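You operate a simulated robot arm through the tools that you are given. There is no shell and no other tool. Be economical: measure what you need, move in short steps, check, and stop when the job is done.

You are at the controls of a simulated robot arm. One attempt, no reset.

## Task
Press both dough pieces in turn in the oiled dough press.
Fine: first one onto the small wooden board; second stays on the bed, lid open.

Only the result counts: the job must be done as asked and must still hold three seconds after the hand-in. Knocking over, shifting, dropping, spilling or breaking anything else fails it. Lids that push on must go on centred and level and be pressed home; caps that screw on are set level and turned clockwise until they are tight.

## Robot
A 6-joint arm with a two-finger parallel gripper, fixed in place. Base frame: the origin is at the foot of the arm, x ahead of it, y to its left, z up. Units: m, degrees, N and s.
With the tool pointing down near the work surface it reaches from about 0.18 to 0.84 m from the base axis. Its first joint turns from -166.0 to 166.0 degrees. Payload 3.91 kg.
The TCP is the grasp point between the finger pads, 0.03 m short of the fingertips. In the tool frame z runs along the fingers and y along their closing line. The gripper opens to 0.11 m. The fingers are 0.02 m wide and 0.01 m thick; the gripper's body (0.048 by 0.112 m) begins 0.055 m behind the TCP.
Orientation is that of the tool frame in the base frame, as a unit quaternion [x, y, z, w]. With the fingers straight down and closing along the base's y, the tool's x points along the base's -x, its y along +y and its z along -z.

## Interface
- The arm moves only by the tool send_rows. Its argument "rows" is a list of rows, each an object of numbers (a shift or turn left out is 0, a gripper value left out holds the last): "x", "y", "z": the shift along the tool's x, y, z in m; "rx", "ry", "rz": the turn, a rotation vector about the tool's x, y, z in degrees. In form: [{"x": .., "y": .., "z": .., "rx": .., "ry": .., "rz": ..}, ...]. A call has 1 to 8 rows; each row shifts and turns the commanded pose from where the row before left it, along the tool's axes as they then stand. "claw" is the finger opening in m, from 0 to 0.11, set as the call begins (left out, the last holds). Each row takes 0.2 s and may step no farther than 0.05 m and 8.6 degrees from the row before; otherwise, or with a gripper value out of range, the whole call is refused. Where a pose cannot be reached the arm comes as near as it can. A force on the tool above 90 N (or 10 N above the force at the start of the call, whichever is more), or a blocked arm, ends the call early, and 0.2 s more pass. Each finger travels about 0.108 m/s and halts on what it meets, pressing with about 36 N; the grip force reading is that of the motor and also rises with nothing between the fingers. The clock runs only during rows and for 0.2 s after the last one: add rows that do not move to give the fingers time. The reply holds the time, the measured pose of the TCP, the force on the tool along the base axes, the opening and the grip force, in the units named above and with some noise, with the torque about the TCP (base axes, N m) and any sound that the robot's microphone picked up.
- Cameras (640 x 400 px; columns grow to the right, rows downward): "scene" is fixed at [0.048, -0.6489, 1.505]; the picture's right is [0.76, -0.65, 0.00], its down [-0.36, -0.42, -0.83] and it looks along [0.54, 0.63, -0.55] (base axes); focal length 291 px, centre (320, 200). "wrist" rides on the gripper at [0.077, 0.007, -0.114] in the tool frame; the picture's right is [-0.09, 1.00, 0.00], its down [-0.80, -0.07, -0.59] and it looks along [-0.59, -0.05, 0.80] (tool axes); focal length 270 px, centre (320, 200).
- capture(camera): a new picture of that camera. The clock stands still meanwhile.
- slide_trunk(by): slides the trunk up (or, below 0, down) by that many m; the arm rides with it, the base frame stays. It gives what a move gives, with no picture.
- probe_pixels(camera, pixels): there is no depth. For up to 12 entries [column, row, z] of the newest picture of that camera ("zoom" is the newest enlarged one), the place [x, y] in the base frame at which the ray of that pixel passes the height z, good to about 0.002 m. The clock stands still meanwhile.
- close_up(camera, box): a new picture of the part [left, top, right, bottom] of that camera's present view, enlarged. The clock stands still meanwhile.
- sign_off(): hands the job in; it is judged then, once.

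Work in short steps. Measure before you move; look again where a grasp or a placing could have gone wrong, and mend it. You have 80 turns and 38 pictures in all, those below and enlarged ones among them. Open the gripper and draw the arm clear of the work before you hand the job in, unless the task says otherwise; then end with one line.

The tools are called after "Request:" by a JSON object that holds its "fn" and its "kwargs". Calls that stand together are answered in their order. send_rows: Moves the arm, as the interface text tells. Its arguments: {"type":"object","properties":{"rows":{"type":"array"},"claw":{"type":"number"}},"required":["rows"]} The other tools are called the same way: slide_trunk (by) slides the trunk up or down; capture (camera) takes a picture; probe_pixels (camera, pixels) gives the place at which the rays of pixels pass given heights; close_up (camera, box) takes an enlarged picture of a part of a camera's view; sign_off () hands the job in.

At the start:

```text
clock: 0.0
eef_pos: [0.2352, -0.2699, 1.2984]
tool_rot: [0.0, 1.0, 0.001, 0.001]
force: [0.0, 0.3, 1.1]
moment: [-0.01, 0.03, 0.01]
opening: 0.1099
finger_force: 0.1
trunk travel left (down, up): [-0.475, 0.065]
```

scene: 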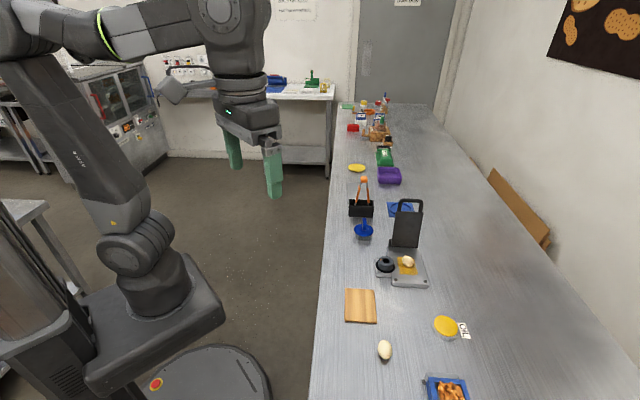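
wrist: 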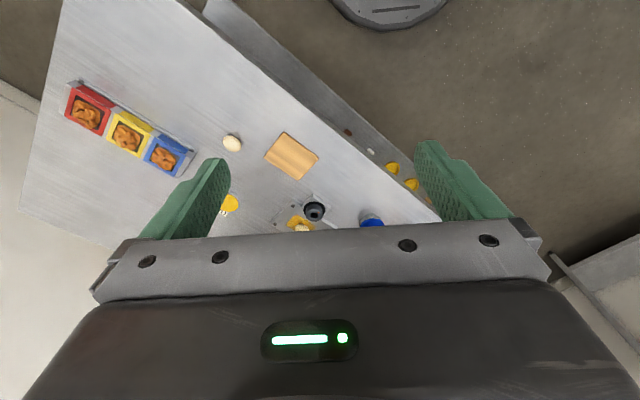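

The scene shows the press around (407,250), board (360,306), one loose dough at (385,350), another on the bed (407,262). I enlarge the press area first.

Request:
{"fn": "close_up", "kwargs": {"camera": "scene", "box": [330, 170, 490, 290]}}

Request:
{"fn": "close_up", "kwargs": {"camera": "scene", "box": [320, 270, 490, 400]}}

```text
3.33 times, centred on (410, 230) of scene
```

zoom: 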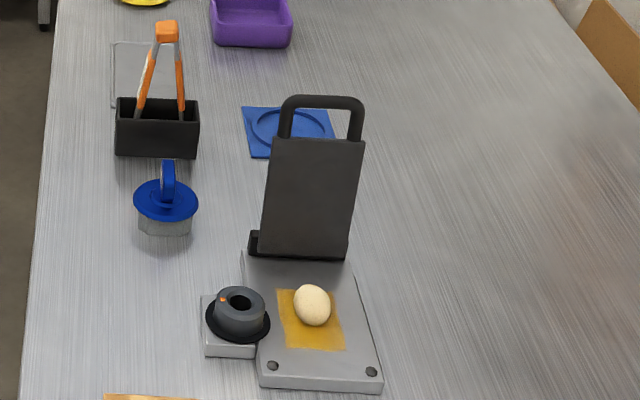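

```text
3.08 times, centred on (405, 335) of scene
```

zoom: 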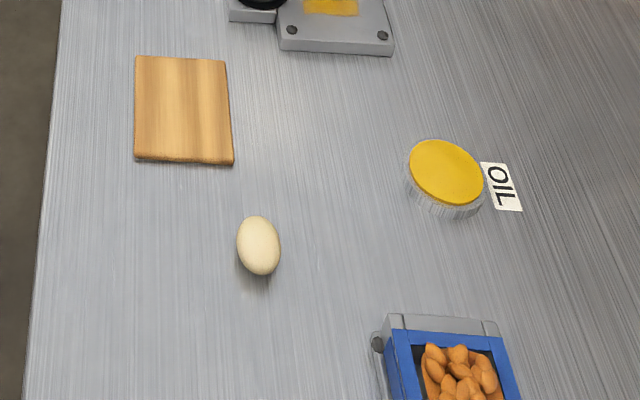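

I triangulate the work surface height from the board centre and dough, seen in both cameras.

Request:
{"fn": "probe_pixels", "kwargs": {"camera": "scene", "pixels": [[361, 306, 0.7], [361, 306, 0.8], [361, 306, 0.9], [385, 351, 0.7], [385, 351, 0.8], [385, 351, 0.9]]}}

Request:
{"fn": "probe_pixels", "kwargs": {"camera": "wrist", "pixels": [[292, 156, 0.7], [292, 156, 0.8], [292, 156, 0.9], [232, 143, 0.7], [232, 143, 0.8], [232, 143, 0.9]]}}

```text
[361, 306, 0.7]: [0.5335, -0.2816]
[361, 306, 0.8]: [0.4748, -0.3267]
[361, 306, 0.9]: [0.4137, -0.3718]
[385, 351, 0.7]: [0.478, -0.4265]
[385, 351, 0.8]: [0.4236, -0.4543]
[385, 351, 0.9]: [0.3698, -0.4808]
```

```text
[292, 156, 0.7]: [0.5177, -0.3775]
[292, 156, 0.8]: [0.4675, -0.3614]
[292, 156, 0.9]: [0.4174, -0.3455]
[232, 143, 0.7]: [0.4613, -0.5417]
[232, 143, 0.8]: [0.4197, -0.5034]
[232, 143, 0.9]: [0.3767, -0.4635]
```

Surface is about z=0.85. I probe the press features at about bed height and the dial, lid handle, etc.

Request:
{"fn": "probe_pixels", "kwargs": {"camera": "scene", "pixels": [[407, 262, 0.89], [385, 265, 0.88], [395, 283, 0.87], [425, 286, 0.87], [392, 247, 0.88], [418, 247, 0.88], [361, 306, 0.857], [385, 351, 0.87], [346, 289, 0.857], [376, 323, 0.857], [446, 325, 0.87], [363, 232, 0.87]]}}

```text
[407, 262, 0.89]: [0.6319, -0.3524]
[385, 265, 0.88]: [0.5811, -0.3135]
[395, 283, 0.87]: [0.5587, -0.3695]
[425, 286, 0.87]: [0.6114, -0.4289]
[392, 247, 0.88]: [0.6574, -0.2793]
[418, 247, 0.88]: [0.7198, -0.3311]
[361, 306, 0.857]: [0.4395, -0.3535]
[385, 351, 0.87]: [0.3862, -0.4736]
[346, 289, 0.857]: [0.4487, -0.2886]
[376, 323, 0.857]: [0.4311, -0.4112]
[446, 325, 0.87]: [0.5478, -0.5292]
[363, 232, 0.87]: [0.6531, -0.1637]
```

Press front faces the camera side, depth direction ≈(0.75,0.66), bed near (0.63,-0.35). I move the arm to look at the press from its front with the wrist camera.

Request:
{"fn": "send_rows", "kwargs": {"rows": [{"x": -0.0331, "y": -0.02375, "z": 0.025}, {"x": -0.0331, "y": -0.02375, "z": 0.025}, {"x": -0.0331, "y": -0.02375, "z": 0.025}, {"x": -0.0331, "y": -0.02375, "z": 0.025}, {"x": -0.0331, "y": -0.02375, "z": 0.025}, {"x": -0.0331, "y": -0.02375, "z": 0.025}, {"x": -0.0331, "y": -0.02375, "z": 0.025}, {"x": -0.0331, "y": -0.02375, "z": 0.025}]}}

Request:
{"fn": "send_rows", "kwargs": {"rows": [{"rz": -8.2}, {"rz": -8.2}, {"rz": -8.2}, {"rz": -8.2}, {"rz": -8.2}, {}]}}

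Request:
{"fn": "capture", "kwargs": {"camera": "wrist"}}

```text
clock: 1.8
eef_pos: [0.5006, -0.4595, 1.0982]
tool_rot: [0.001, 1.0, -0.001, 0.0]
force: [-0.1, 0.4, -1.4]
moment: [0.06, 0.01, 0.0]
opening: 0.1096
finger_force: 0.1
trunk travel left (down, up): [-0.475, 0.065]
```

```text
clock: 3.2
eef_pos: [0.5001, -0.461, 1.0989]
tool_rot: [-0.351, 0.936, 0.0, 0.001]
force: [1.0, 0.0, -0.8]
moment: [-0.03, -0.01, -0.03]
opening: 0.1102
finger_force: 0.1
trunk travel left (down, up): [-0.475, 0.065]
```

```text
33 pictures are left
```

wrist: 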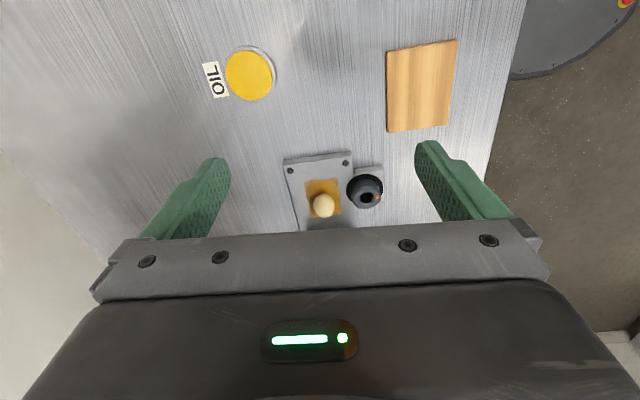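

The press sits at (325,190) in the view, with the dial at (366,192). I enlarge it for markings.

Request:
{"fn": "close_up", "kwargs": {"camera": "wrist", "box": [270, 140, 400, 230]}}

```text
4.44 times, centred on (335, 185) of wrist
```

zoom: 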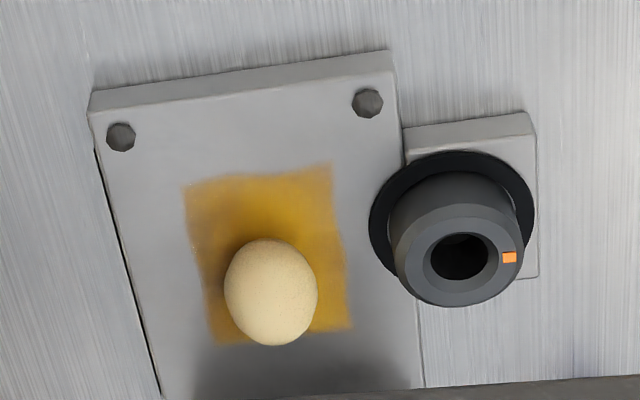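

The dial has an orange pointer; I want a more top-down view and the lid's height, so I probe the handle top and the hinge first.

Request:
{"fn": "probe_pixels", "kwargs": {"camera": "scene", "pixels": [[409, 200, 1.0], [409, 200, 1.05], [409, 200, 1.1], [392, 246, 0.88], [417, 248, 0.88], [400, 211, 1.02], [420, 211, 1.02]]}}

Request:
{"fn": "probe_pixels", "kwargs": {"camera": "zoom", "pixels": [[460, 255, 0.9], [270, 290, 0.89], [118, 135, 0.87], [368, 102, 0.87], [265, 255, 0.87]]}}

```text
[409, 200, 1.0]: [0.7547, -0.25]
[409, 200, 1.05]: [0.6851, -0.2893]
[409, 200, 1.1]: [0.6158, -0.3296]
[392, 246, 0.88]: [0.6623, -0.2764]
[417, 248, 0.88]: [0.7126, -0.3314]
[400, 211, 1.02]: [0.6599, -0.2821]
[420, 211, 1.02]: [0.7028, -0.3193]
```

```text
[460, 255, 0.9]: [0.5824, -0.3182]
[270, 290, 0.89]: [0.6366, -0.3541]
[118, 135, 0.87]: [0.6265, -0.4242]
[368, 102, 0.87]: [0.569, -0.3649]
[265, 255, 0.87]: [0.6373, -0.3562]
```

Bed axis is about 44°. I move forward 0.08 m for a steeper look at the dial.

Request:
{"fn": "send_rows", "kwargs": {"rows": [{"x": -0.03}, {"x": -0.03}, {"x": -0.03}, {}]}}

Request:
{"fn": "capture", "kwargs": {"camera": "wrist"}}

```text
clock: 4.2
eef_pos: [0.5671, -0.4018, 1.0992]
tool_rot: [-0.349, 0.937, 0.001, 0.0]
force: [-1.0, -1.3, -0.3]
moment: [0.0, 0.02, 0.02]
opening: 0.11
finger_force: 0.1
trunk travel left (down, up): [-0.475, 0.065]
```

```text
31 pictures are left
```

wrist: 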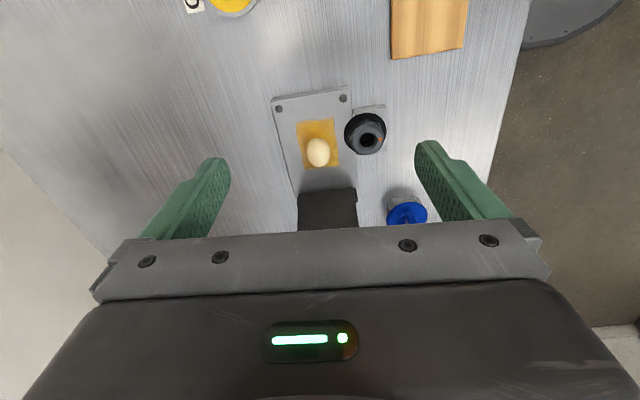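

The dial is at (366,133), the lid at (328,208). I enlarge the dial and press.

Request:
{"fn": "close_up", "kwargs": {"camera": "wrist", "box": [336, 100, 400, 140]}}

Request:
{"fn": "close_up", "kwargs": {"camera": "scene", "box": [366, 240, 430, 290]}}

```text
10.00 times, centred on (368, 120) of wrist
```

zoom: 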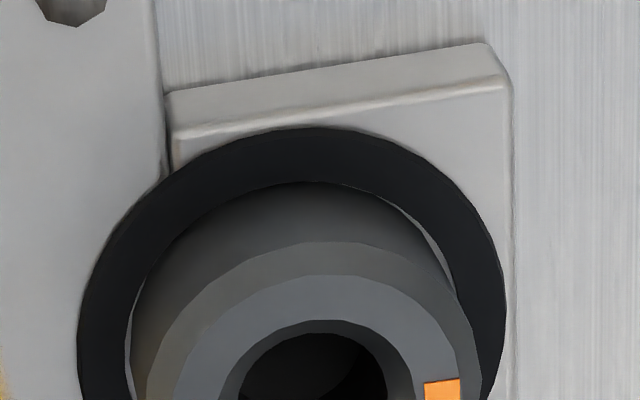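

```text
8.00 times, centred on (398, 265) of scene
```

zoom: 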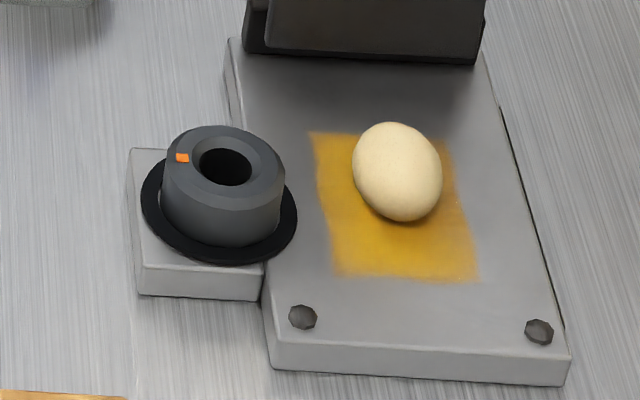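

No labels so far; I check the other side of the dial.

Request:
{"fn": "close_up", "kwargs": {"camera": "wrist", "box": [334, 118, 398, 164]}}

Request:
{"fn": "close_up", "kwargs": {"camera": "wrist", "box": [260, 130, 380, 232]}}

```text
8.70 times, centred on (366, 141) of wrist
```

zoom: 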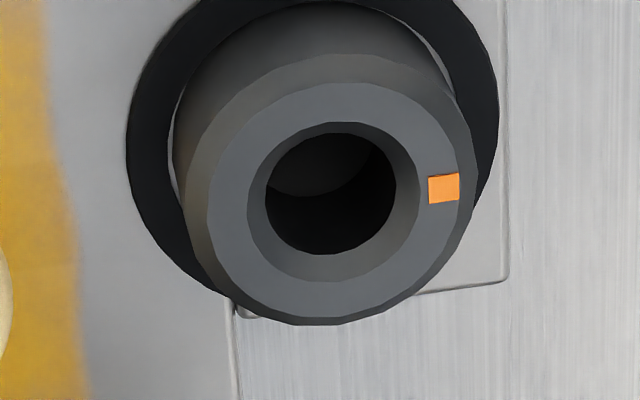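

```text
3.92 times, centred on (320, 181) of wrist
```

zoom: 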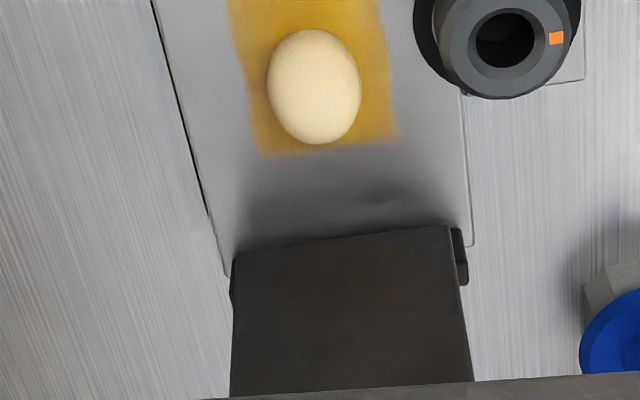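

No scale on the dial, so it needs no setting. To measure the handle, I rise 0.08 m and move forward 0.12 m.

Request:
{"fn": "send_rows", "kwargs": {"rows": [{"z": -0.045}, {"z": -0.045}, {"x": -0.04}, {"x": -0.04}, {"x": -0.04}, {}]}}

Request:
{"fn": "capture", "kwargs": {"camera": "wrist"}}

```text
clock: 5.6
eef_pos: [0.659, -0.3187, 1.1899]
tool_rot: [-0.351, 0.936, 0.0, 0.0]
force: [-0.8, 0.2, 0.6]
moment: [-0.01, -0.03, -0.02]
opening: 0.11
finger_force: 0.0
trunk travel left (down, up): [-0.475, 0.065]
```

```text
26 pictures are left
```

wrist: 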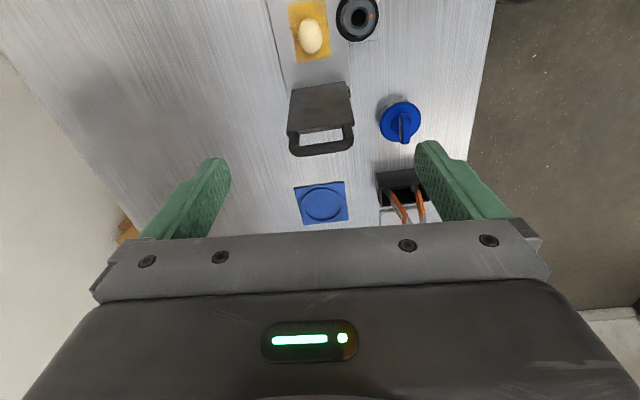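

Handle bar centre at (321,148) here and (409,201) in scene; I triangulate.

Request:
{"fn": "probe_pixels", "kwargs": {"camera": "wrist", "pixels": [[321, 148, 1.0], [321, 148, 1.03], [321, 148, 1.06], [292, 152, 1.03], [351, 146, 1.03], [290, 130, 1.0], [354, 124, 1.0], [291, 91, 0.88], [349, 83, 0.88], [310, 36, 0.885], [357, 18, 0.9], [399, 120, 0.89]]}}

Request:
{"fn": "probe_pixels", "kwargs": {"camera": "scene", "pixels": [[409, 201, 1.0], [409, 201, 1.03], [409, 201, 1.06], [398, 213, 1.0], [421, 213, 1.0]]}}

```text
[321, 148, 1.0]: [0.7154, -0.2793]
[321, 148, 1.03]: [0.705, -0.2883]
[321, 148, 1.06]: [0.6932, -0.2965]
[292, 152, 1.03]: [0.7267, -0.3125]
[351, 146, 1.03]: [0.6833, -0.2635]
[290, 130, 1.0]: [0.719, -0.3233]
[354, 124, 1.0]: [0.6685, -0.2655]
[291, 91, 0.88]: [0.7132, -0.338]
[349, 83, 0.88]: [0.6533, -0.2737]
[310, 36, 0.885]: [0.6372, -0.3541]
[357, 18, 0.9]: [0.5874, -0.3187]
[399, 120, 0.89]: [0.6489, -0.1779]
```

```text
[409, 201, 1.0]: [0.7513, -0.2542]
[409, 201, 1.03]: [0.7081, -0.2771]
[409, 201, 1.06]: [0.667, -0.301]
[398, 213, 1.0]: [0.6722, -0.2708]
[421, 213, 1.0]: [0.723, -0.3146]
```

Handle bar centre ≈(0.702,-0.287,1.035), hinge ≈(0.683,-0.306,0.88), lid open about 100°, lever 0.157 m. I turn the gripper so the fingers close along the press depth direction (43°).

Request:
{"fn": "send_rows", "kwargs": {"rows": [{"rz": 8}, {"rz": 8}, {"rz": 8}, {"rz": 8}, {"rz": 8}, {"rz": 8}, {"rz": 8}, {"rz": 8}], "claw": 0.05}}

Request:
{"fn": "send_rows", "kwargs": {"rows": [{"rz": 8}, {"rz": 8}, {"rz": 8}, {}]}}

Request:
{"fn": "capture", "kwargs": {"camera": "wrist"}}

```text
clock: 7.4
eef_pos: [0.659, -0.3233, 1.1892]
tool_rot: [0.201, 0.979, 0.0, 0.0]
force: [-0.4, -0.3, 0.1]
moment: [-0.05, 0.02, -0.02]
opening: 0.0499
finger_force: 0.0
trunk travel left (down, up): [-0.475, 0.065]
```

```text
clock: 8.4
eef_pos: [0.6594, -0.3227, 1.1877]
tool_rot: [0.399, 0.917, -0.001, 0.0]
force: [0.8, 0.3, 0.0]
moment: [0.02, -0.02, 0.01]
opening: 0.0502
finger_force: 0.0
trunk travel left (down, up): [-0.475, 0.065]
```

```text
25 pictures are left
```

wrist: 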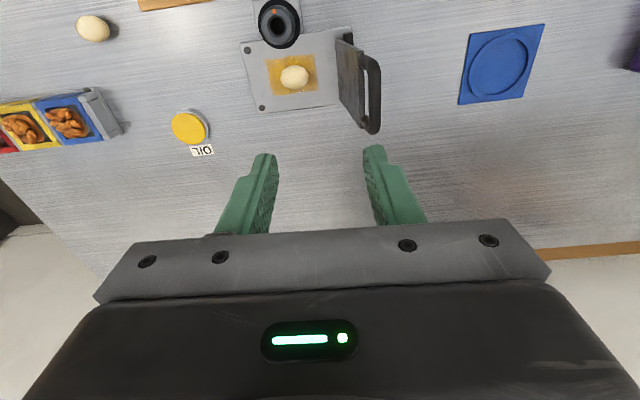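

Now the bar's side is seen at (373,95). I probe its ends and the press geometry.

Request:
{"fn": "probe_pixels", "kwargs": {"camera": "wrist", "pixels": [[371, 62, 1.03], [376, 128, 1.03], [374, 95, 1.03], [335, 40, 0.88], [344, 106, 0.88], [246, 46, 0.87], [259, 111, 0.87], [294, 77, 0.885]]}}

Request:
{"fn": "close_up", "kwargs": {"camera": "wrist", "box": [230, 20, 400, 140]}}

```text
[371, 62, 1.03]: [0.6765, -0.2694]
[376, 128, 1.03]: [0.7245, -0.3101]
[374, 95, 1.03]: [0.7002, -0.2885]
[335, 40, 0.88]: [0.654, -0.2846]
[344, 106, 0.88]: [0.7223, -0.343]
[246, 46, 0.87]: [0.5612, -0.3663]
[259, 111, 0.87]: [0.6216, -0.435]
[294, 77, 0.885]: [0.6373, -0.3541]
```

```text
3.33 times, centred on (315, 80) of wrist
```

zoom: 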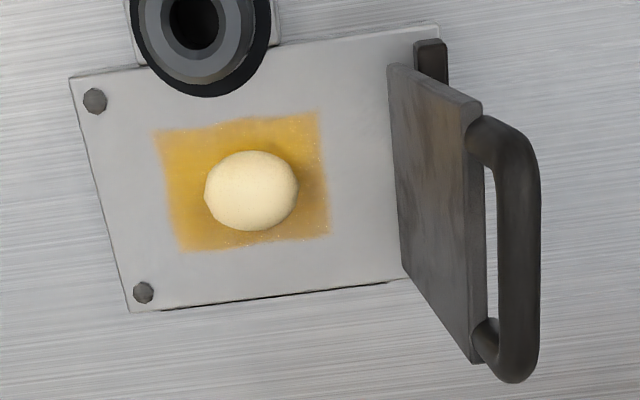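

Bar centre is (0.701,-0.288,1.03). I move above it, claw 0.034, then descend to straddle it.

Request:
{"fn": "send_rows", "kwargs": {"rows": [{"y": 0.027, "x": -0.0015}, {"y": 0.027, "x": -0.0015}, {"z": 0.04}, {"z": 0.03}, {}], "claw": 0.036}}

Request:
{"fn": "capture", "kwargs": {"camera": "wrist"}}

```text
clock: 9.6
eef_pos: [0.7001, -0.2903, 1.1192]
tool_rot: [0.399, 0.917, 0.001, 0.0]
force: [0.8, 0.2, -0.6]
moment: [-0.03, -0.01, -0.02]
opening: 0.0358
finger_force: 0.0
trunk travel left (down, up): [-0.475, 0.065]
```

```text
23 pictures are left
```

wrist: 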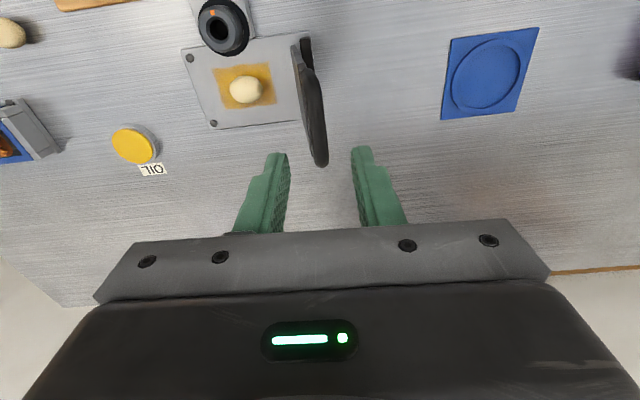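

The bar sits at (314,110) between the fingers' projections; quick check, then descend to z≈1.042.

Request:
{"fn": "probe_pixels", "kwargs": {"camera": "wrist", "pixels": [[306, 70, 1.035], [320, 158, 1.035], [313, 112, 1.035]]}}

Request:
{"fn": "send_rows", "kwargs": {"rows": [{"z": 0.03}, {"z": 0.03}, {"z": 0.017}, {}]}}

Request:
{"fn": "capture", "kwargs": {"camera": "wrist"}}

```text
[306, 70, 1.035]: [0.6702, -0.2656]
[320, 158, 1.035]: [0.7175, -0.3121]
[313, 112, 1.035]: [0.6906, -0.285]
```

```text
clock: 10.6
eef_pos: [0.7032, -0.2884, 1.0419]
tool_rot: [0.399, 0.917, 0.0, 0.0]
force: [0.9, 0.1, -0.3]
moment: [-0.01, -0.01, -0.05]
opening: 0.0361
finger_force: 0.0
trunk travel left (down, up): [-0.475, 0.065]
```

```text
22 pictures are left
```

wrist: 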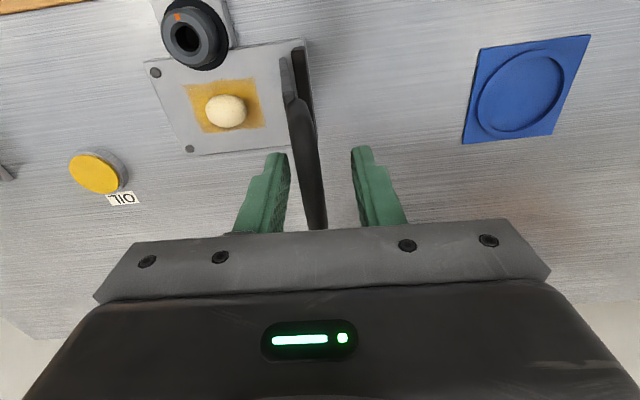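

The bar lies between the fingers, ~5 mm nearer the front finger. I recentre, then close to a loose 0.02 fit.

Request:
{"fn": "send_rows", "kwargs": {"rows": [{"y": -0.006}, {}]}}

Request:
{"fn": "send_rows", "kwargs": {"rows": [{}, {}], "claw": 0.02}}

Request:
{"fn": "send_rows", "kwargs": {"rows": [{"y": -0.016}, {"y": -0.016, "z": 0.0}, {"y": -0.016, "z": 0.002}, {"y": -0.016, "z": 0.004}, {}]}}

Request:
{"fn": "capture", "kwargs": {"camera": "wrist"}}

```text
clock: 11.2
eef_pos: [0.6963, -0.2916, 1.0414]
tool_rot: [0.399, 0.917, 0.0, 0.0]
force: [-0.2, 0.4, -0.2]
moment: [-0.02, 0.0, -0.03]
opening: 0.036
finger_force: 0.1
trunk travel left (down, up): [-0.475, 0.065]
```

```text
clock: 11.8
eef_pos: [0.6971, -0.2929, 1.0409]
tool_rot: [0.398, 0.917, -0.001, 0.0]
force: [-0.4, -0.8, 0.0]
moment: [0.0, -0.01, -0.03]
opening: 0.0198
finger_force: 0.0
trunk travel left (down, up): [-0.475, 0.065]
```

```text
clock: 13.0
eef_pos: [0.6485, -0.3381, 1.0353]
tool_rot: [0.398, 0.917, -0.001, 0.0]
force: [0.6, -0.3, -0.4]
moment: [-0.03, -0.07, 0.01]
opening: 0.0202
finger_force: 0.3
trunk travel left (down, up): [-0.475, 0.065]
```

```text
21 pictures are left
```

wrist: 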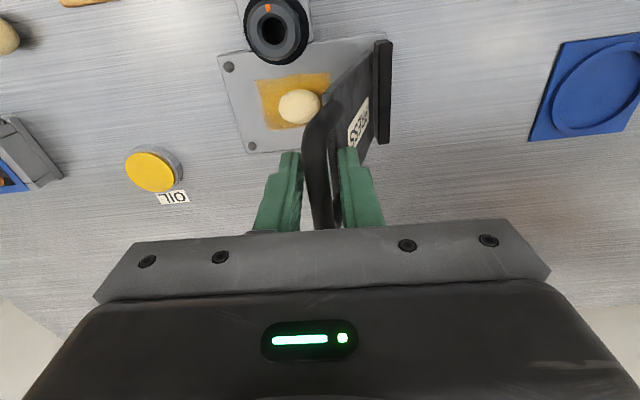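

The lid follows, and a label shows on its back at (358,122). I enlarge it.

Request:
{"fn": "close_up", "kwargs": {"camera": "wrist", "box": [335, 90, 383, 150]}}

```text
6.67 times, centred on (359, 120) of wrist
```

zoom: 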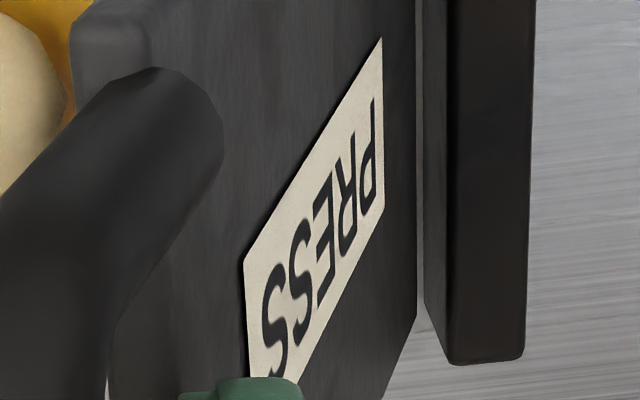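

It reads "PRESS". I continue the arc down until the lid rests on the dough.

Request:
{"fn": "send_rows", "kwargs": {"rows": [{"y": -0.015, "z": 0.006}, {"y": -0.015, "z": 0.007}, {"y": -0.013, "z": 0.009}, {"y": -0.013, "z": 0.0095}, {"y": -0.0085, "z": 0.0085}, {"y": -0.0085, "z": 0.009}, {"y": -0.01, "z": 0.013}, {}]}}

Request:
{"fn": "capture", "kwargs": {"camera": "wrist"}}

```text
clock: 14.8
eef_pos: [0.5887, -0.3927, 0.9734]
tool_rot: [0.399, 0.917, 0.0, 0.0]
force: [-2.5, -10.1, 5.6]
moment: [-0.01, -0.38, 0.19]
opening: 0.0316
finger_force: 11.7
trunk travel left (down, up): [-0.475, 0.065]
```

```text
19 pictures are left
```

wrist: 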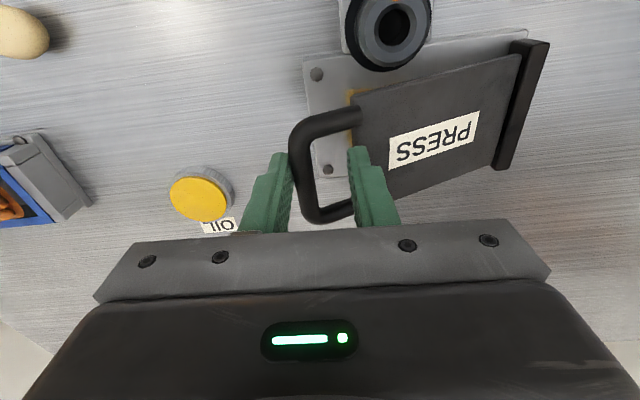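

The rear finger is wedged against the plate edge (opening 0.0316). I draw straight up to clear the hoop.

Request:
{"fn": "send_rows", "kwargs": {"rows": [{"z": -0.01}, {"z": -0.015}, {"z": -0.02}, {"z": -0.02}, {}]}}

Request:
{"fn": "capture", "kwargs": {"camera": "wrist"}}

```text
clock: 16.0
eef_pos: [0.5876, -0.3927, 1.0376]
tool_rot: [0.399, 0.917, 0.0, 0.0]
force: [0.4, 0.3, -0.2]
moment: [0.01, -0.01, -0.01]
opening: 0.0201
finger_force: 0.0
trunk travel left (down, up): [-0.475, 0.065]
```

```text
18 pictures are left
```

wrist: 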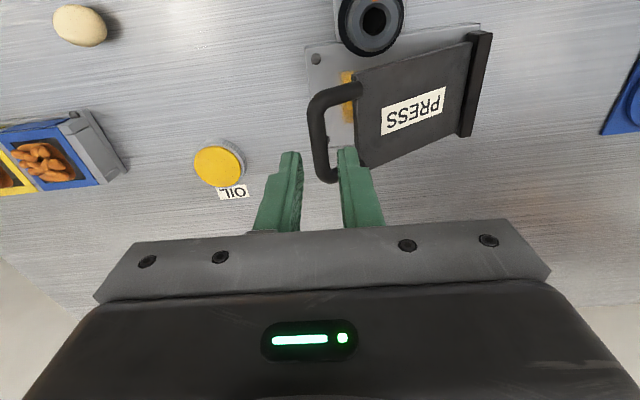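

Lid rests on the dough at an angle. I close the fingers, move over the plate's front part (s≈0.10) and go down towards it.

Request:
{"fn": "send_rows", "kwargs": {"rows": [{"y": 0.014, "x": -0.0015}, {"y": 0.014, "x": -0.0015}, {"z": 0.02}, {"z": 0.02}, {"z": 0.01}, {}], "claw": 0.0}}

Request:
{"fn": "send_rows", "kwargs": {"rows": [{"z": 0.01}, {"z": 0.01}, {"z": 0.006}, {"z": 0.006}, {"z": 0.006}, {}]}}

```text
clock: 17.4
eef_pos: [0.6102, -0.3755, 0.9877]
tool_rot: [0.399, 0.917, 0.001, 0.0]
force: [0.2, 0.4, -0.9]
moment: [0.0, 0.01, 0.01]
opening: 0.0
finger_force: 36.1
trunk travel left (down, up): [-0.475, 0.065]
```

```text
clock: 18.8
eef_pos: [0.6107, -0.3754, 0.9497]
tool_rot: [0.399, 0.917, 0.0, 0.0]
force: [-0.5, 0.2, 0.3]
moment: [0.03, -0.02, -0.01]
opening: 0.0
finger_force: 36.4
trunk travel left (down, up): [-0.475, 0.065]
```

No contact yet (tip 0.92); continue down.

Request:
{"fn": "send_rows", "kwargs": {"rows": [{"z": 0.006}, {"z": 0.006}, {"z": 0.005}, {"z": 0.005}, {"z": 0.005}, {"z": 0.004}, {"z": 0.004}, {}]}}

```text
clock: 20.6
eef_pos: [0.6099, -0.3745, 0.9279]
tool_rot: [0.399, 0.917, -0.002, 0.01]
force: [-0.3, -2.2, 71.7]
moment: [0.45, 0.42, -0.04]
opening: 0.0
finger_force: 35.8
trunk travel left (down, up): [-0.475, 0.065]
```

71.7 N with tip at 0.898. I push slightly more and hold.

Request:
{"fn": "send_rows", "kwargs": {"rows": [{"z": 0.002}, {"z": 0.001}, {}, {}, {}]}}

Request:
{"fn": "close_up", "kwargs": {"camera": "scene", "box": [366, 220, 446, 300]}}

```text
clock: 21.8
eef_pos: [0.6091, -0.3745, 0.9288]
tool_rot: [0.399, 0.917, -0.002, 0.012]
force: [-4.2, -1.6, 84.7]
moment: [0.54, 0.58, 0.12]
opening: 0.0
finger_force: 35.8
trunk travel left (down, up): [-0.475, 0.065]
```

```text
5.00 times, centred on (406, 260) of scene
```

zoom: 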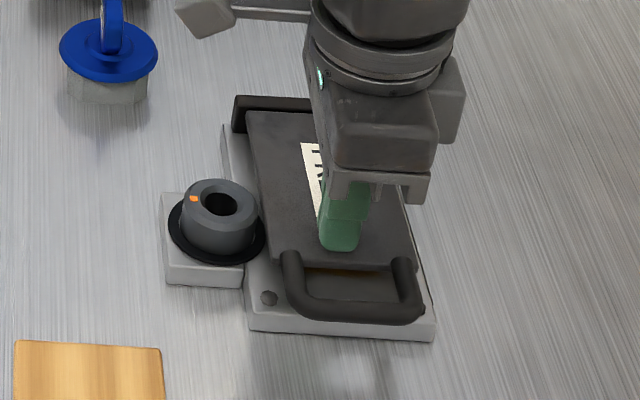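

The lid is flat and at a hard stop. I rise, then look for the bar position with the wrist camera.

Request:
{"fn": "send_rows", "kwargs": {"rows": [{"z": -0.02}, {"z": -0.04}, {"z": -0.03}, {"y": -0.025}, {"y": -0.025}, {}], "claw": 0.036}}

Request:
{"fn": "capture", "kwargs": {"camera": "wrist"}}

```text
clock: 23.2
eef_pos: [0.5723, -0.4089, 1.0032]
tool_rot: [0.398, 0.917, 0.0, -0.001]
force: [0.4, 0.5, -0.1]
moment: [0.01, 0.02, -0.01]
opening: 0.0361
finger_force: 0.1
trunk travel left (down, up): [-0.475, 0.065]
```

```text
16 pictures are left
```

wrist: 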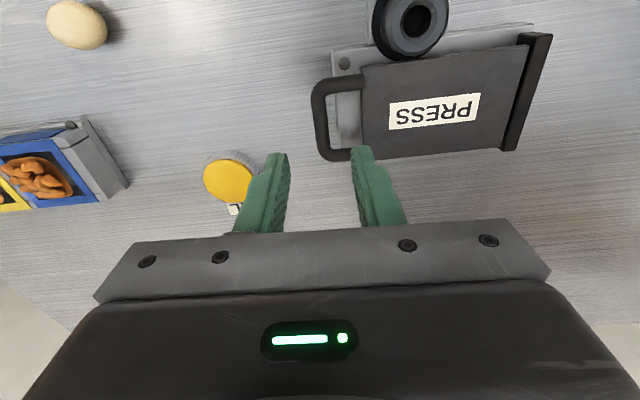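

Bar runs from (318,88) to (326,155); plate front edge from (363,67) to (368,158). I probe them.

Request:
{"fn": "probe_pixels", "kwargs": {"camera": "wrist", "pixels": [[318, 90, 0.893], [323, 150, 0.893], [320, 120, 0.893], [365, 115, 0.895], [320, 88, 0.9], [520, 45, 0.893], [505, 150, 0.893]]}}

```text
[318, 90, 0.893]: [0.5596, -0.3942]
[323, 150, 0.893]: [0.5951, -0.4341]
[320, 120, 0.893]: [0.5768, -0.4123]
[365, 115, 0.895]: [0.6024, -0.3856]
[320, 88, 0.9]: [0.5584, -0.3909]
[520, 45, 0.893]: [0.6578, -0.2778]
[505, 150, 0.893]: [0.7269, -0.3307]
```

Bar centre (0.577,-0.412,0.893), window about 0.03 m. I descend straddling it with the tips just above the bed, then grip.

Request:
{"fn": "send_rows", "kwargs": {"rows": [{"x": -0.0045, "y": 0.001}, {"z": 0.03}, {"z": 0.03}, {"z": 0.02}, {"z": 0.008}, {}]}}

Request:
{"fn": "send_rows", "kwargs": {"rows": [{}, {}, {}], "claw": 0.008}}

```text
clock: 24.6
eef_pos: [0.5775, -0.4127, 0.9129]
tool_rot: [0.398, 0.917, 0.0, 0.0]
force: [-0.9, -0.7, 0.0]
moment: [-0.03, 0.02, 0.01]
opening: 0.0359
finger_force: 0.1
trunk travel left (down, up): [-0.475, 0.065]
```

```text
clock: 25.4
eef_pos: [0.577, -0.4141, 0.912]
tool_rot: [0.399, 0.917, 0.0, -0.001]
force: [-4.6, -3.2, -0.6]
moment: [-0.05, 0.09, 0.96]
opening: 0.0118
finger_force: 44.9
trunk travel left (down, up): [-0.475, 0.065]
```

Bar gripped (0.0118). I raise the lid along the arc, first half.

Request:
{"fn": "send_rows", "kwargs": {"rows": [{"y": 0.002, "z": -0.0175}, {"y": 0.0052, "z": -0.0207}, {"y": 0.008, "z": -0.0198}, {"y": 0.0107, "z": -0.0185}, {"y": 0.0131, "z": -0.0168}, {"y": 0.0154, "z": -0.0148}, {}]}}

Request:
{"fn": "send_rows", "kwargs": {"rows": [{"y": 0.0172, "z": -0.0126}, {"y": 0.0189, "z": -0.01}, {"y": 0.02, "z": -0.0073}, {"y": 0.0209, "z": -0.0044}, {"y": 0.0213, "z": -0.0015}, {"y": 0.015, "z": 0.0006}, {}]}}

Request:
{"fn": "capture", "kwargs": {"camera": "wrist"}}

```text
clock: 27.0
eef_pos: [0.6171, -0.3746, 1.027]
tool_rot: [0.398, 0.917, 0.001, 0.001]
force: [-12.7, 4.6, 8.1]
moment: [0.21, 0.26, 0.92]
opening: 0.0119
finger_force: 44.7
trunk travel left (down, up): [-0.475, 0.065]
```

```text
clock: 28.6
eef_pos: [0.7008, -0.2952, 1.0575]
tool_rot: [0.399, 0.917, 0.0, 0.0]
force: [-14.7, 13.5, -8.2]
moment: [0.22, 0.2, 0.91]
opening: 0.0117
finger_force: 44.9
trunk travel left (down, up): [-0.475, 0.065]
```

```text
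15 pictures are left
```

wrist: 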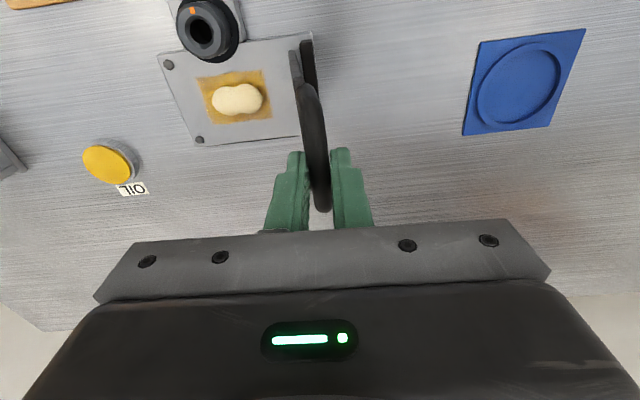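

Lid is back; dough at (237,98) looks only partly flattened. I enlarge it before releasing.

Request:
{"fn": "close_up", "kwargs": {"camera": "wrist", "box": [170, 60, 290, 140]}}

Request:
{"fn": "close_up", "kwargs": {"camera": "scene", "box": [376, 230, 440, 290]}}

```text
5.00 times, centred on (230, 100) of wrist
```

zoom: 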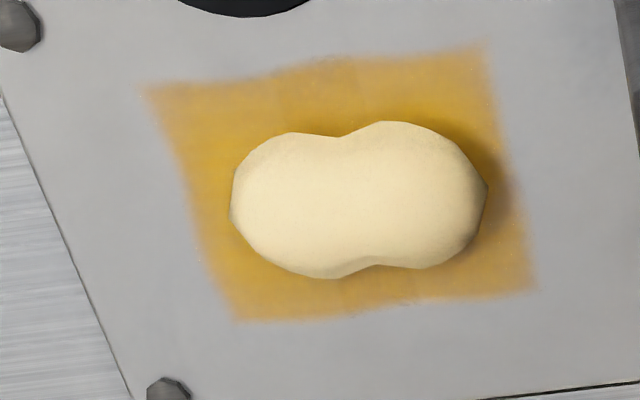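

```text
6.67 times, centred on (408, 260) of scene
```

zoom: 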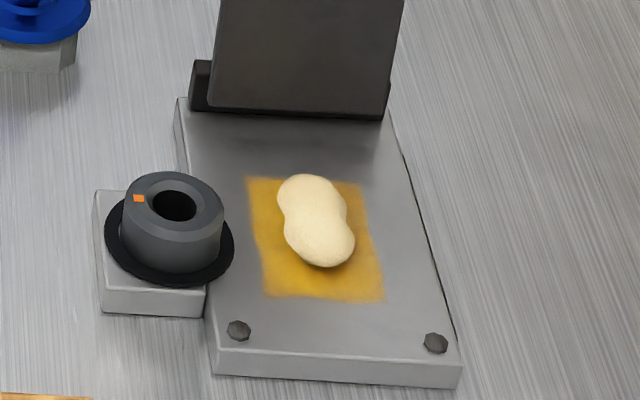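

The piece is a two-lobed flattened shape. To judge its thickness I triangulate the bed top (screws) and the dough outline.

Request:
{"fn": "probe_pixels", "kwargs": {"camera": "scene", "pixels": [[395.8, 279.5, 0.86], [395.8, 279.5, 0.88], [425.2, 281.4, 0.86], [425.2, 281.4, 0.88], [405.1, 256.2, 0.88], [409.5, 269.8, 0.88]]}}

Request:
{"fn": "probe_pixels", "kwargs": {"camera": "wrist", "pixels": [[168.5, 64.5, 0.86], [168.5, 64.5, 0.88], [199, 139.5, 0.86], [199, 139.5, 0.88], [212, 101, 0.88], [263, 97, 0.88], [232, 115, 0.88], [230, 86, 0.88], [245, 84, 0.88], [251, 113, 0.88]]}}

```text
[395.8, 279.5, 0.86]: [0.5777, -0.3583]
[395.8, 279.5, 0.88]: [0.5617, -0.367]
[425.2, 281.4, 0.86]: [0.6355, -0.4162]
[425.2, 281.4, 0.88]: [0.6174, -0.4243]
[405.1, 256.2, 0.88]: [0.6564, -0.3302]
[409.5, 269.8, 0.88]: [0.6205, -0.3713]
```

```text
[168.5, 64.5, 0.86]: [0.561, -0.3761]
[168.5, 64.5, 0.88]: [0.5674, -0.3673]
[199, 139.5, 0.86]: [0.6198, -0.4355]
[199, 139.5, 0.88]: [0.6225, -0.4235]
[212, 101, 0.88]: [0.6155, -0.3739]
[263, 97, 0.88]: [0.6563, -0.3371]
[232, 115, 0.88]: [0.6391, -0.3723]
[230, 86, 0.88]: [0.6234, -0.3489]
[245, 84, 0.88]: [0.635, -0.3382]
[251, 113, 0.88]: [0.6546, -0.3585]
```

Bed top ≈0.875 and the lid was flat with about a 1 cm gap. To be sure the press is complete, I close the lid again and press on the bar, which has more leverage.

Request:
{"fn": "send_rows", "kwargs": {"rows": [{"y": -0.015, "z": -0.0006}, {"y": -0.0213, "z": 0.0015}, {"y": -0.0209, "z": 0.0044}, {"y": -0.02, "z": 0.0073}, {"y": -0.0189, "z": 0.01}, {"y": -0.0172, "z": 0.0126}, {}]}}

Request:
{"fn": "send_rows", "kwargs": {"rows": [{"y": -0.0154, "z": 0.0148}, {"y": -0.0131, "z": 0.0168}, {"y": -0.0107, "z": 0.0185}, {"y": -0.008, "z": 0.0198}, {"y": -0.0052, "z": 0.0207}, {"y": -0.002, "z": 0.0175}, {}]}}

Request:
{"fn": "send_rows", "kwargs": {"rows": [{}, {}, {"z": -0.02}, {"z": -0.02}, {}], "claw": 0.036}}

```text
clock: 30.2
eef_pos: [0.6175, -0.3789, 1.0222]
tool_rot: [0.399, 0.917, 0.0, 0.001]
force: [6.9, -13.7, 8.0]
moment: [-1.05, -1.01, 0.96]
opening: 0.0117
finger_force: 45.1
trunk travel left (down, up): [-0.475, 0.065]
```

```text
clock: 31.8
eef_pos: [0.5771, -0.4144, 0.9133]
tool_rot: [0.399, 0.917, 0.001, -0.002]
force: [18.3, -14.5, -0.1]
moment: [-0.14, -0.25, 0.91]
opening: 0.0118
finger_force: 45.0
trunk travel left (down, up): [-0.475, 0.065]
```

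```text
clock: 33.0
eef_pos: [0.5775, -0.4123, 0.9536]
tool_rot: [0.399, 0.917, -0.001, 0.0]
force: [-0.2, -0.2, 0.3]
moment: [-0.01, -0.03, -0.01]
opening: 0.036
finger_force: 0.0
trunk travel left (down, up): [-0.475, 0.065]
```

Lid down again. I close the fingers and press on the bar.

Request:
{"fn": "send_rows", "kwargs": {"rows": [{}, {}, {"z": 0.01}, {"z": 0.01}, {"z": 0.005}, {}], "claw": 0.0}}

Request:
{"fn": "send_rows", "kwargs": {"rows": [{"z": 0.004}, {"z": 0.004}, {"z": 0.003}, {}, {}, {}]}}

```text
clock: 34.4
eef_pos: [0.577, -0.4117, 0.9352]
tool_rot: [0.399, 0.917, -0.001, 0.003]
force: [-1.5, -2.4, 33.1]
moment: [0.09, 0.17, -0.08]
opening: 0.0003
finger_force: 36.3
trunk travel left (down, up): [-0.475, 0.065]
```

```text
clock: 35.8
eef_pos: [0.5768, -0.4112, 0.9326]
tool_rot: [0.399, 0.917, -0.002, 0.012]
force: [-4.6, -2.4, 81.4]
moment: [0.38, 0.71, 0.06]
opening: 0.0
finger_force: 35.5
trunk travel left (down, up): [-0.475, 0.065]
```

Hard stop again with higher leverage: the press is complete. I re-grip the bar and open the lid.

Request:
{"fn": "send_rows", "kwargs": {"rows": [{"z": -0.02}, {"z": -0.02}, {}]}}

Request:
{"fn": "send_rows", "kwargs": {"rows": [{}, {}, {"z": 0.02}, {"z": 0.022}, {"z": 0.01}, {}], "claw": 0.036}}

Request:
{"fn": "send_rows", "kwargs": {"rows": [{}, {}, {}], "claw": 0.008}}

```text
clock: 36.6
eef_pos: [0.5776, -0.4125, 0.9565]
tool_rot: [0.399, 0.917, 0.001, -0.002]
force: [0.9, -0.1, 0.0]
moment: [0.02, 0.02, -0.04]
opening: 0.0001
finger_force: 35.5
trunk travel left (down, up): [-0.475, 0.065]
```

```text
clock: 38.0
eef_pos: [0.5774, -0.4116, 0.9063]
tool_rot: [0.398, 0.917, 0.0, 0.001]
force: [0.3, 0.4, 1.9]
moment: [0.04, -0.02, 0.02]
opening: 0.0359
finger_force: 0.0
trunk travel left (down, up): [-0.475, 0.065]
```

```text
clock: 38.8
eef_pos: [0.5772, -0.4132, 0.9063]
tool_rot: [0.398, 0.917, 0.0, 0.0]
force: [-7.4, -7.4, 2.9]
moment: [-0.08, 0.07, 0.96]
opening: 0.0118
finger_force: 45.5
trunk travel left (down, up): [-0.475, 0.065]
```

Gripped (0.0118). Opening arc, then release and rise above the bar.

Request:
{"fn": "send_rows", "kwargs": {"rows": [{"y": 0.002, "z": -0.0175}, {"y": 0.0052, "z": -0.0207}, {"y": 0.008, "z": -0.0198}, {"y": 0.0107, "z": -0.0185}, {"y": 0.0131, "z": -0.0168}, {"y": 0.0154, "z": -0.0148}, {}]}}

Request:
{"fn": "send_rows", "kwargs": {"rows": [{"y": 0.0172, "z": -0.0126}, {"y": 0.0189, "z": -0.01}, {"y": 0.02, "z": -0.0073}, {"y": 0.0209, "z": -0.0044}, {"y": 0.0213, "z": -0.0015}, {"y": 0.017, "z": 0.0006}, {}]}}

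Request:
{"fn": "send_rows", "kwargs": {"rows": [{}, {}, {"z": -0.03}, {"z": -0.04}, {"z": -0.03}, {}], "claw": 0.036}}

Request:
{"fn": "close_up", "kwargs": {"camera": "scene", "box": [360, 190, 456, 290]}}

```text
clock: 40.4
eef_pos: [0.6165, -0.3755, 1.018]
tool_rot: [0.399, 0.917, 0.0, 0.002]
force: [-21.2, -8.5, 27.1]
moment: [0.04, 0.26, 0.9]
opening: 0.0116
finger_force: 45.1
trunk travel left (down, up): [-0.475, 0.065]
```

```text
clock: 42.0
eef_pos: [0.7021, -0.2957, 1.0467]
tool_rot: [0.399, 0.917, 0.0, -0.002]
force: [-13.2, 8.2, -19.1]
moment: [0.3, 0.3, 0.92]
opening: 0.0119
finger_force: 44.7
trunk travel left (down, up): [-0.475, 0.065]
```

```text
clock: 43.4
eef_pos: [0.7022, -0.2976, 1.1506]
tool_rot: [0.398, 0.917, 0.001, 0.0]
force: [0.0, 0.9, 0.0]
moment: [0.02, -0.03, 0.01]
opening: 0.0362
finger_force: 0.0
trunk travel left (down, up): [-0.475, 0.065]
```

```text
4.00 times, centred on (408, 240) of scene
```

zoom: 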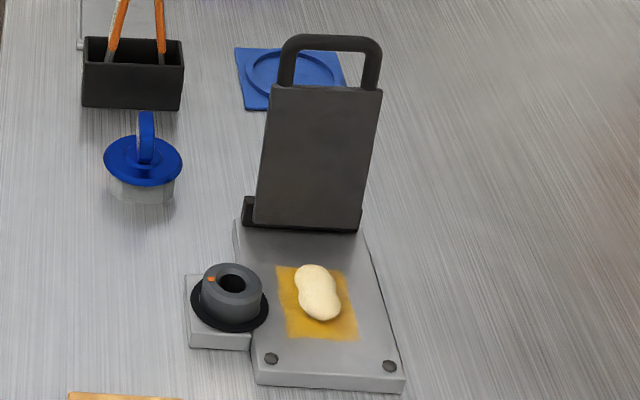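

Lid stays open. Pressed dough: centre ≈(0.636,-0.3555), 0.055 along the depth, ~0.028 across. I grip it along its length (no obstacle there): move above with claw 0.08 and look.

Request:
{"fn": "send_rows", "kwargs": {"rows": [{"y": -0.044, "x": 0.0014}, {"y": -0.044, "x": 0.0014}, {"z": 0.04}, {"z": 0.04}, {"z": 0.04}, {}], "claw": 0.08}}

Request:
{"fn": "capture", "kwargs": {"camera": "wrist"}}

```text
clock: 44.8
eef_pos: [0.6341, -0.3546, 1.0317]
tool_rot: [0.398, 0.917, 0.0, 0.0]
force: [-0.1, -0.1, -0.5]
moment: [0.0, -0.02, -0.01]
opening: 0.0801
finger_force: 0.0
trunk travel left (down, up): [-0.475, 0.065]
```

```text
11 pictures are left
```

wrist: 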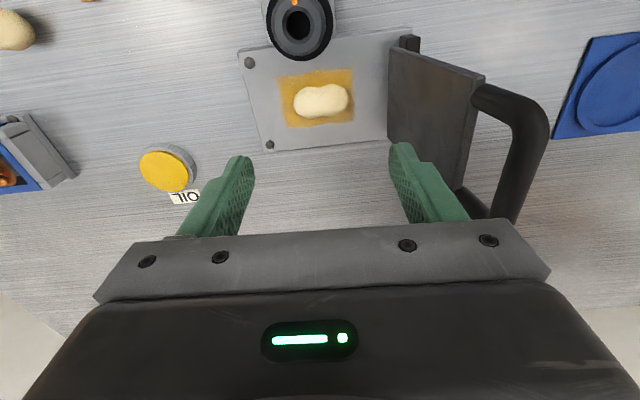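

Dough ends at (293,104) and (349,98); I probe its outline.

Request:
{"fn": "probe_pixels", "kwargs": {"camera": "wrist", "pixels": [[293, 104, 0.88], [349, 99, 0.88], [310, 118, 0.878], [312, 87, 0.882], [335, 84, 0.882], [336, 114, 0.878]]}}

```text
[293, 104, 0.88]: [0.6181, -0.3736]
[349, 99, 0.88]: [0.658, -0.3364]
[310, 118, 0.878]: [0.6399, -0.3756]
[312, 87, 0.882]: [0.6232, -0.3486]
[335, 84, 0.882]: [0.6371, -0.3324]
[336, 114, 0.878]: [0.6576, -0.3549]
```

Centre (0.638,-0.354), well under the TCP. I descend to z≈0.908 and close.

Request:
{"fn": "send_rows", "kwargs": {"rows": [{"y": 0.002, "z": 0.04}, {"z": 0.04}, {"z": 0.03}, {"z": 0.012}, {}]}}

Request:
{"fn": "send_rows", "kwargs": {"rows": [{}, {}, {}], "claw": 0.035}}

```text
clock: 46.0
eef_pos: [0.6378, -0.3544, 0.9067]
tool_rot: [0.398, 0.917, 0.0, 0.0]
force: [0.7, 0.2, -0.2]
moment: [-0.02, 0.03, 0.0]
opening: 0.0801
finger_force: 0.1
trunk travel left (down, up): [-0.475, 0.065]
```

```text
clock: 46.8
eef_pos: [0.638, -0.3543, 0.9063]
tool_rot: [0.398, 0.917, 0.0, 0.001]
force: [-0.7, -0.4, 0.2]
moment: [0.04, 0.04, -0.03]
opening: 0.0541
finger_force: 35.9
trunk travel left (down, up): [-0.475, 0.065]
```

Gripped at 0.0541 opening. I lift gently and check.

Request:
{"fn": "send_rows", "kwargs": {"rows": [{"z": -0.01}, {"z": -0.02}, {"z": -0.03}, {"z": -0.04}, {}]}}

Request:
{"fn": "capture", "kwargs": {"camera": "wrist"}}

```text
clock: 48.0
eef_pos: [0.6388, -0.3551, 1.0096]
tool_rot: [0.398, 0.917, 0.0, 0.0]
force: [0.3, 0.6, 0.2]
moment: [0.0, 0.01, 0.0]
opening: 0.0546
finger_force: 36.3
trunk travel left (down, up): [-0.475, 0.065]
```

```text
10 pictures are left
```

wrist: 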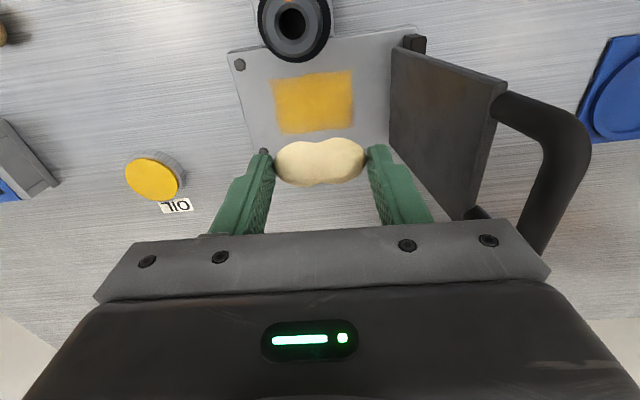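

Dough is held. I carry it to above the board centre (0.44,-0.352).

Request:
{"fn": "send_rows", "kwargs": {"rows": [{"y": -0.0287, "x": 0.0276}, {"y": -0.0287, "x": 0.0276}, {"y": -0.0287, "x": 0.0276}, {"y": -0.0287, "x": 0.0276}, {"y": -0.0287, "x": 0.0276}, {}]}}

Request:
{"fn": "capture", "kwargs": {"camera": "wrist"}}

```text
clock: 49.4
eef_pos: [0.4396, -0.3509, 1.0082]
tool_rot: [0.399, 0.917, 0.0, 0.0]
force: [0.4, -0.5, -0.6]
moment: [0.0, -0.02, 0.0]
opening: 0.0546
finger_force: 35.9
trunk travel left (down, up): [-0.475, 0.065]
```

```text
9 pictures are left
```

wrist: 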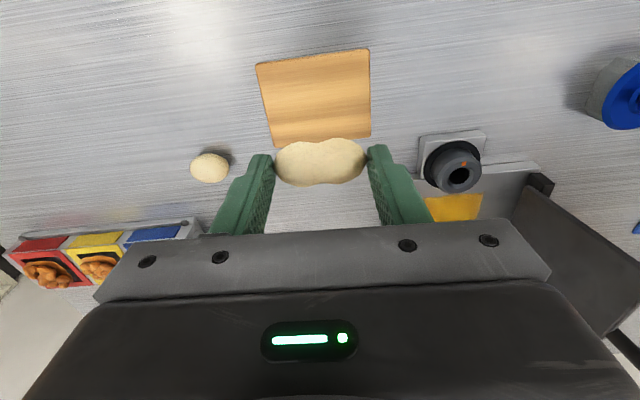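

I probe the board corners, the second dough and cross-check board height.

Request:
{"fn": "probe_pixels", "kwargs": {"camera": "wrist", "pixels": [[256, 65, 0.857], [369, 48, 0.857], [371, 136, 0.857], [274, 147, 0.857], [319, 97, 0.857], [319, 97, 0.87], [209, 167, 0.86], [209, 167, 0.87], [191, 168, 0.865], [228, 167, 0.865], [210, 153, 0.87], [210, 183, 0.865]]}}

Request:
{"fn": "probe_pixels", "kwargs": {"camera": "scene", "pixels": [[346, 289, 0.857], [375.5, 290.5, 0.857], [377, 323.5, 0.857], [346, 321, 0.857]]}}

```text
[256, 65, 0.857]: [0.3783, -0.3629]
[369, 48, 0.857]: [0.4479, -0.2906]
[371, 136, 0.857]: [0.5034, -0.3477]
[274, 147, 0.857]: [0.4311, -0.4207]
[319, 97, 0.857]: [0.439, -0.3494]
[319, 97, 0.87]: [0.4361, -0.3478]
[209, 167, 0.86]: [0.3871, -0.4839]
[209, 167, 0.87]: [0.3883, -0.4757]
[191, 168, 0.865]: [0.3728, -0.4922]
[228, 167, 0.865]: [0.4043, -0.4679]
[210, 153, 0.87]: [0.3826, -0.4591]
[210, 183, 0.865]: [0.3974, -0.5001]
```

```text
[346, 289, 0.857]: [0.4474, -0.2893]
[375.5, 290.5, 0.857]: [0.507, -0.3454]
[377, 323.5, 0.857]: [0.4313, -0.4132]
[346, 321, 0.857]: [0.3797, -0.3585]
```

Board centre ≈(0.4405,-0.354), top ≈0.858. I lower until near contact.

Request:
{"fn": "send_rows", "kwargs": {"rows": [{"y": -0.001, "z": 0.04}, {"z": 0.04}, {"z": 0.03}, {}]}}

Request:
{"fn": "send_rows", "kwargs": {"rows": [{"z": 0.003}, {"z": 0.002}, {"z": 0.002}, {}]}}

```text
clock: 50.4
eef_pos: [0.4371, -0.3498, 0.8984]
tool_rot: [0.399, 0.917, -0.001, 0.001]
force: [-1.5, -1.1, 13.6]
moment: [0.02, 0.03, -0.02]
opening: 0.0544
finger_force: 36.3
trunk travel left (down, up): [-0.475, 0.065]
```

```text
clock: 51.4
eef_pos: [0.4366, -0.3484, 0.8983]
tool_rot: [0.399, 0.917, -0.002, 0.007]
force: [0.4, -0.8, 76.2]
moment: [-0.41, 1.29, -0.28]
opening: 0.0546
finger_force: 35.5
trunk travel left (down, up): [-0.475, 0.065]
```

Already in contact at 0.898 (board top ≈0.868); I relieve the force, then open.

Request:
{"fn": "send_rows", "kwargs": {"rows": [{"z": -0.007}, {}]}}

Request:
{"fn": "send_rows", "kwargs": {"rows": [{}, {}], "claw": 0.08}}

Request:
{"fn": "send_rows", "kwargs": {"rows": [{"z": -0.03}, {"z": -0.04}, {"z": -0.04}, {}]}}

Request:
{"fn": "capture", "kwargs": {"camera": "wrist"}}

```text
clock: 52.0
eef_pos: [0.4375, -0.3491, 0.8976]
tool_rot: [0.398, 0.917, 0.0, 0.001]
force: [3.6, -6.7, 28.4]
moment: [-0.4, 0.21, 0.27]
opening: 0.0546
finger_force: 35.9
trunk travel left (down, up): [-0.475, 0.065]
```

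```text
clock: 52.6
eef_pos: [0.4362, -0.3486, 0.8979]
tool_rot: [0.4, 0.917, 0.0, -0.002]
force: [-3.3, 1.2, 18.7]
moment: [0.08, -0.2, 0.17]
opening: 0.078
finger_force: 0.1
trunk travel left (down, up): [-0.475, 0.065]
```

```text
clock: 53.6
eef_pos: [0.4371, -0.3532, 1.0072]
tool_rot: [0.398, 0.917, 0.0, 0.0]
force: [0.6, -0.3, -0.5]
moment: [0.01, 0.02, 0.01]
opening: 0.08
finger_force: 0.1
trunk travel left (down, up): [-0.475, 0.065]
```

```text
8 pictures are left
```

wrist: 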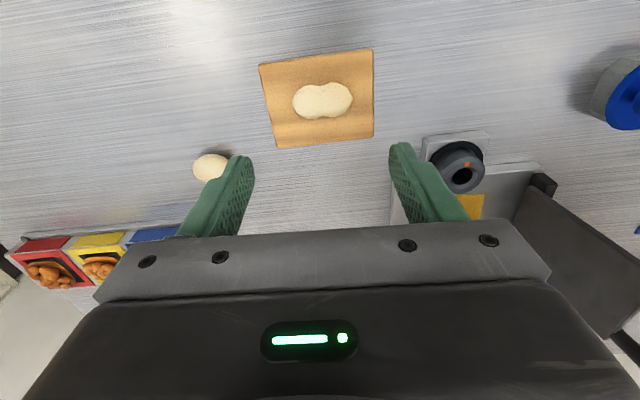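

First piece is on the board centre. Second dough ≈(0.388,-0.476,0.871); I go above it and check before closing.

Request:
{"fn": "send_rows", "kwargs": {"rows": [{"y": -0.0403, "x": -0.019}, {"y": -0.0403, "x": -0.019}, {"y": -0.0403, "x": -0.019}, {"z": 0.03}, {}]}}

Request:
{"fn": "capture", "kwargs": {"camera": "wrist"}}

```text
clock: 54.8
eef_pos: [0.3907, -0.4765, 0.9751]
tool_rot: [0.399, 0.917, 0.0, 0.0]
force: [0.4, 0.1, 0.2]
moment: [0.01, 0.02, 0.01]
opening: 0.0799
finger_force: 0.1
trunk travel left (down, up): [-0.475, 0.065]
```

```text
7 pictures are left
```

wrist: 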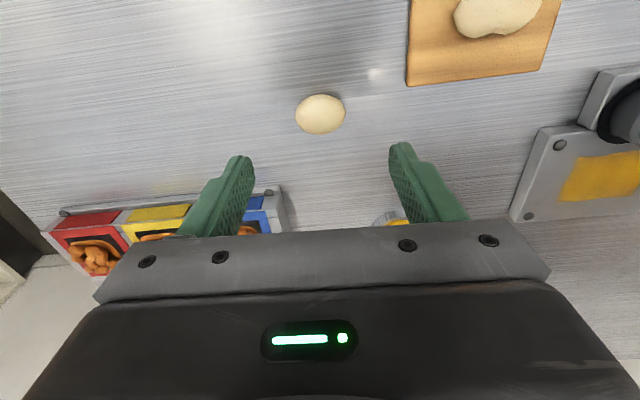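

Dough at (320,114), centred between the fingers; I verify its position.

Request:
{"fn": "probe_pixels", "kwargs": {"camera": "wrist", "pixels": [[320, 114, 0.872], [295, 112, 0.872], [346, 114, 0.872], [285, 200, 0.9]]}}

Request:
{"fn": "send_rows", "kwargs": {"rows": [{"z": 0.03}, {"z": 0.03}, {"z": 0.022}, {}]}}

```text
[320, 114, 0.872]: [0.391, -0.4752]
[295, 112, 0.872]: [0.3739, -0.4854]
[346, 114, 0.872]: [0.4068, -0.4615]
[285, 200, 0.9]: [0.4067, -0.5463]
```

```text
clock: 55.8
eef_pos: [0.3885, -0.4755, 0.8959]
tool_rot: [0.398, 0.917, 0.0, 0.0]
force: [-1.0, -0.1, -1.7]
moment: [-0.04, 0.0, -0.01]
opening: 0.0801
finger_force: 0.1
trunk travel left (down, up): [-0.475, 0.065]
```

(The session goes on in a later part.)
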